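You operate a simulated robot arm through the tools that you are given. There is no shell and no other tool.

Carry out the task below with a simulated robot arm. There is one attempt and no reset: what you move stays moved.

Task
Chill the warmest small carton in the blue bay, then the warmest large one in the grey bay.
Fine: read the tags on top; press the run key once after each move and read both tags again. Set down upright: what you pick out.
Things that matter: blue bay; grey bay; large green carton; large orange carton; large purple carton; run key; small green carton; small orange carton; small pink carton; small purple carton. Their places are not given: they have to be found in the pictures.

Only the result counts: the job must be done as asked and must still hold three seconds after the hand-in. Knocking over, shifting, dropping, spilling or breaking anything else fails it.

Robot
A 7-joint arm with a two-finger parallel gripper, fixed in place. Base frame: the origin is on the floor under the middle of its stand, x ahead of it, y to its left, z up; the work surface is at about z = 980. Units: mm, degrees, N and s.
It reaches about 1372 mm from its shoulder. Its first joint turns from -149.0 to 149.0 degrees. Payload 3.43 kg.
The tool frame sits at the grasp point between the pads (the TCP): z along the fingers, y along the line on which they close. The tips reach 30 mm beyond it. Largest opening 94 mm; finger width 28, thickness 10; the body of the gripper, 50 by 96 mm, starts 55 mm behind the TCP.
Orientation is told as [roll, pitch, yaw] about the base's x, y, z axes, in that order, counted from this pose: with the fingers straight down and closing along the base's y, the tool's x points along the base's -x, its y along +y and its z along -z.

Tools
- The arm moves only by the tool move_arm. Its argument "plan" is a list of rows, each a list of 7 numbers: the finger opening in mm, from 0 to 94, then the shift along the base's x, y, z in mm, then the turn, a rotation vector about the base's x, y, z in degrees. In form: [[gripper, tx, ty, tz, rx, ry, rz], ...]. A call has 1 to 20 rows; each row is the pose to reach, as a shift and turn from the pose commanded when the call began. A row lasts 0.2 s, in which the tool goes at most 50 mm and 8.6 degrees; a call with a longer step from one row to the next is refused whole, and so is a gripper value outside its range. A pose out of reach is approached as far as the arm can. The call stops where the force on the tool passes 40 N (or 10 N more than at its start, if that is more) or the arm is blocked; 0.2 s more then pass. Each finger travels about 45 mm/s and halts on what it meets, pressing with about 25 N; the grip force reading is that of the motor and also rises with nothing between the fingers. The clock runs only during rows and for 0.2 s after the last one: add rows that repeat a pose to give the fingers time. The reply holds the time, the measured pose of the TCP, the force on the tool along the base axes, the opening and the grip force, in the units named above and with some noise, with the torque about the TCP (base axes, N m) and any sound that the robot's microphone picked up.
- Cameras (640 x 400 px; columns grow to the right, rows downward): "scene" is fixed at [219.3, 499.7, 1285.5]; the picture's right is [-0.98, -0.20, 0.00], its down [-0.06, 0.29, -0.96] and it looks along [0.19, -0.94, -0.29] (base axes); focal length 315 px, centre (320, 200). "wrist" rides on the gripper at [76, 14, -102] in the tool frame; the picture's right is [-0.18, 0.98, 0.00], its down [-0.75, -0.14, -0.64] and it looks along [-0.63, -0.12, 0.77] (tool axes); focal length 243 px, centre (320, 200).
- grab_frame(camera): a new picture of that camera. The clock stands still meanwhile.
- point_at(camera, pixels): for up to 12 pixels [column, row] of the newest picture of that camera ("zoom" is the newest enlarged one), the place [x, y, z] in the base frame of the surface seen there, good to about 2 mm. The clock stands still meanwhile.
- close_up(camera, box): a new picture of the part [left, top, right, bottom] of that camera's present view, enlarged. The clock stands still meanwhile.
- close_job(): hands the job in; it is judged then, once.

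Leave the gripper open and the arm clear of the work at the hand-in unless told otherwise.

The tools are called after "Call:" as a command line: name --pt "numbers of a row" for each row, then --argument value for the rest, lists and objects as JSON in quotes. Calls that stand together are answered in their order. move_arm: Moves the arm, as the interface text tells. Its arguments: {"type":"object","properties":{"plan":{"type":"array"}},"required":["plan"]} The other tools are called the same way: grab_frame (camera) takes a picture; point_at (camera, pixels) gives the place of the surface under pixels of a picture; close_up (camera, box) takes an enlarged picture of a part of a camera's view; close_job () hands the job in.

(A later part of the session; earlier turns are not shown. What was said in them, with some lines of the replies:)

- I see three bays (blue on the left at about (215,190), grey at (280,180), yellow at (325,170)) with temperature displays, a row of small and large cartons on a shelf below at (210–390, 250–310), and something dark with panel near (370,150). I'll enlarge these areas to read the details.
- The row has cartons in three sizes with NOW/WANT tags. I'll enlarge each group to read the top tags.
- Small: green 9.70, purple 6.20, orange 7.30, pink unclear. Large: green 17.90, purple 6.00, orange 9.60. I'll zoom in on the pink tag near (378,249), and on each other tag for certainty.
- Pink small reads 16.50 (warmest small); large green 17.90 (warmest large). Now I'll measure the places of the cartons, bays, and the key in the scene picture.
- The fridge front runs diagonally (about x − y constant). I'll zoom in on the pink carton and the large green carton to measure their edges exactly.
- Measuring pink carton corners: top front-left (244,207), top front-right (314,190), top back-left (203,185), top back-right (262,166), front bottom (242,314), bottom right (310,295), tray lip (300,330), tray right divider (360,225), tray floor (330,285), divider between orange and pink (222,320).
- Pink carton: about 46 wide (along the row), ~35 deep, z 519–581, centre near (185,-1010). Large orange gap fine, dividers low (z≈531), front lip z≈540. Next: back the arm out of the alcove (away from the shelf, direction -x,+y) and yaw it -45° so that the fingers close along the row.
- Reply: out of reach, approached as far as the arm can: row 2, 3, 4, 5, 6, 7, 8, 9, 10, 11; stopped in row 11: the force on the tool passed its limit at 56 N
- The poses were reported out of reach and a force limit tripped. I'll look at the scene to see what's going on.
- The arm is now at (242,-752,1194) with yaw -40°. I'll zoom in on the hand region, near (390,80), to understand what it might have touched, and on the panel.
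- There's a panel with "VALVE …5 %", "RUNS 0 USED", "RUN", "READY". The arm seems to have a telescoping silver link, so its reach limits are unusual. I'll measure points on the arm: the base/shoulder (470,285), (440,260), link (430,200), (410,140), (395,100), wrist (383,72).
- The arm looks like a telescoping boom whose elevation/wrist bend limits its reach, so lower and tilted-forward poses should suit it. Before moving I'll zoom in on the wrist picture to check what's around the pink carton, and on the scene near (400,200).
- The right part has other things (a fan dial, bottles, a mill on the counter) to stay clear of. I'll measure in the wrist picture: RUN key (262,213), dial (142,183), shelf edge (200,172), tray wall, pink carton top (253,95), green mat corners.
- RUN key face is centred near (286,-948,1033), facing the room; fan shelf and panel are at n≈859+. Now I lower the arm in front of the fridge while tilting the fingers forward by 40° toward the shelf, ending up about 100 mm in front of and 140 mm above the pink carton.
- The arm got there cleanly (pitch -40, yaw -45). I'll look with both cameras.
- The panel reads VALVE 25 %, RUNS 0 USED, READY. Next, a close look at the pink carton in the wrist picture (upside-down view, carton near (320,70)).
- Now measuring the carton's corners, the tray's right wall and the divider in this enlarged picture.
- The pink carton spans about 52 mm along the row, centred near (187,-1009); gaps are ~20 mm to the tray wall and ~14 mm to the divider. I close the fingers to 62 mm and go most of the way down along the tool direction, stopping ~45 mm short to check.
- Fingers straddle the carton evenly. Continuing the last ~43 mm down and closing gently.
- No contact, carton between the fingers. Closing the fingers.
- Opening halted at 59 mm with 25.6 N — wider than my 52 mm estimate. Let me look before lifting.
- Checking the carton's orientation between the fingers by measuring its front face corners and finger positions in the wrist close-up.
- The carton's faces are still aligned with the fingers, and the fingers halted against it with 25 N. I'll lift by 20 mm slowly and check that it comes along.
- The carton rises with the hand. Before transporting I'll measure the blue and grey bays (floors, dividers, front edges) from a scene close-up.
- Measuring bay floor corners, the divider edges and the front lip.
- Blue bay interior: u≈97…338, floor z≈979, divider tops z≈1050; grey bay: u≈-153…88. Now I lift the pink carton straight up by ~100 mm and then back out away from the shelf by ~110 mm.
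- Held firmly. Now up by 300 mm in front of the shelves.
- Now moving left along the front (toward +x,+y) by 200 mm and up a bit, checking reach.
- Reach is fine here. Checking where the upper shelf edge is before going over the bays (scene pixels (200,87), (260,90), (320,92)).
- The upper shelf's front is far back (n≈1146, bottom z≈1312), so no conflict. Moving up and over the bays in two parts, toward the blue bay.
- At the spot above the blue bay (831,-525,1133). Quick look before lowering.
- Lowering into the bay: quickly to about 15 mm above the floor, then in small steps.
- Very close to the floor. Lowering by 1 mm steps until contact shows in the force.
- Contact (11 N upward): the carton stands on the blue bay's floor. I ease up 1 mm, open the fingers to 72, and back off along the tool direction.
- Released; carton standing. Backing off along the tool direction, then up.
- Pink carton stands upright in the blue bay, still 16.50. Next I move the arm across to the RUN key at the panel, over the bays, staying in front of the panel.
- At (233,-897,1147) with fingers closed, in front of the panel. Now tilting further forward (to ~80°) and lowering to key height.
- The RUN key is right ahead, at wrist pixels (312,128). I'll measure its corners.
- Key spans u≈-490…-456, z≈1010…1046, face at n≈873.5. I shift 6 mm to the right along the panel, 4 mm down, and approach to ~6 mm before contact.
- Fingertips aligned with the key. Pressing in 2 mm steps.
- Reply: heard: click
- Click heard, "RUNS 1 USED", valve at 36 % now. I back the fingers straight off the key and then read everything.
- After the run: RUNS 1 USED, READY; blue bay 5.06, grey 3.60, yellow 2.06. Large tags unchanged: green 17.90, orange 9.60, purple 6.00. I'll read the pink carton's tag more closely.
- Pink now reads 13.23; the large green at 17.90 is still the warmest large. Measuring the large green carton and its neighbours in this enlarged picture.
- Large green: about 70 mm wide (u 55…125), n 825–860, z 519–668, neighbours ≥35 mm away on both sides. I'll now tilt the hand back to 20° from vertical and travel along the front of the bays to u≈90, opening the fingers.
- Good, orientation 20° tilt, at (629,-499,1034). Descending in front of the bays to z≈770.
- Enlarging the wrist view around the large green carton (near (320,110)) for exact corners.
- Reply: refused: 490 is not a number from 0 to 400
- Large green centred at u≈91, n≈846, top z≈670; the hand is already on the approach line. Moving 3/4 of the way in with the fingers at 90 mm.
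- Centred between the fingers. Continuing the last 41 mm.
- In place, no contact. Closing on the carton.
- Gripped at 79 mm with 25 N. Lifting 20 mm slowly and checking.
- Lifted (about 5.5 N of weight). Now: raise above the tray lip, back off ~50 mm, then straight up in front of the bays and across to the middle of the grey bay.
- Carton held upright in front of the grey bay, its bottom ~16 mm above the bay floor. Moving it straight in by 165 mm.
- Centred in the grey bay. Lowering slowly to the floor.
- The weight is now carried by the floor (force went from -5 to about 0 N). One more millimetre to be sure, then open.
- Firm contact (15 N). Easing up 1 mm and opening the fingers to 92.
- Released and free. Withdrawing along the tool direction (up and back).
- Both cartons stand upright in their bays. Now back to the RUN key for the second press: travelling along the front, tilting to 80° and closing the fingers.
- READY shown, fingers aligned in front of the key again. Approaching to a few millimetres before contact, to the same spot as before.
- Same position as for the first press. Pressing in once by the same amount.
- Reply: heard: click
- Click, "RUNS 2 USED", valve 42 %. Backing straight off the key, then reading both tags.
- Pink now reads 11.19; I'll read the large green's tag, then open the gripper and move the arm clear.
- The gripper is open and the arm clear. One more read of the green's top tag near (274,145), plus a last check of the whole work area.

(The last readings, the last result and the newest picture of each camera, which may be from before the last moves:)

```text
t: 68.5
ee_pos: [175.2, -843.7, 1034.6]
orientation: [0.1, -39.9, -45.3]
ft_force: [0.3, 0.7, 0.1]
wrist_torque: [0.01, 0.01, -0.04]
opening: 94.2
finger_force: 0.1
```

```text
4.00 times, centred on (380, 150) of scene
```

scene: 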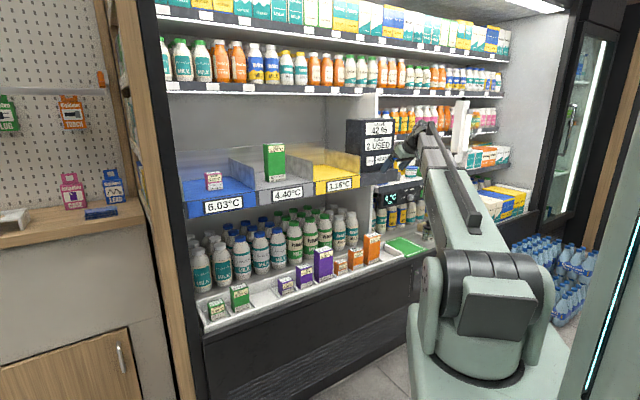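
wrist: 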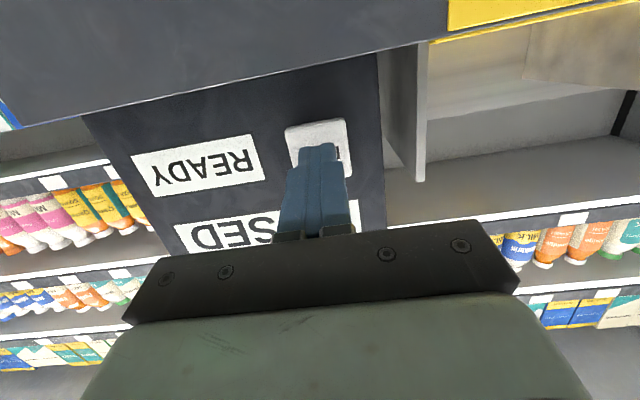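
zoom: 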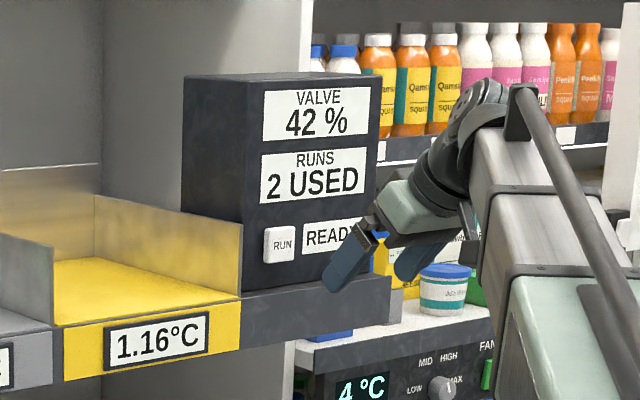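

Final state: pink small carton (16.50 → 13.23 → 11.19) upright in the blue bay, large green carton (17.90 → 15.86) upright in the grey bay, RUNS 2 USED, all other cartons untouched, gripper open and arm clear. Handing in.

Call:
close_job

```text
The job is handed in.
```

The job is handed in. The warmest small carton (pink) stands upright in the blue bay. The warmest large one (green) stands upright in the grey bay.

I pressed the run key once after each move. The panel shows 2 runs used.

| Carton | Bay | At the start | After run 1 | After run 2 |
|---|---|---|---|---|
| Small pink | Blue | 16.50 °C | 13.23 °C | 11.19 °C |
| Large green | Grey | 17.90 °C | 17.90 °C (not yet moved) | 15.86 °C |

- **Still above the wanted temperature:** both cartons' tags ask for 5.00 °C and neither is there yet. I read "once after each move" as two presses only, so I did not run it again.
- **Choice of the large carton:** I read the large cartons' tags again after the first run. Green was still the warmest, with orange at 9.60 °C and purple at 6.00 °C.
- **Everything else:** the other cartons look unmoved in the last pictures. The gripper is open and the arm is clear of the work.
- **One force stop:** during the first move away from the bays the arm stopped on its force limit. I saw nothing touched or moved there, and it did not happen again.
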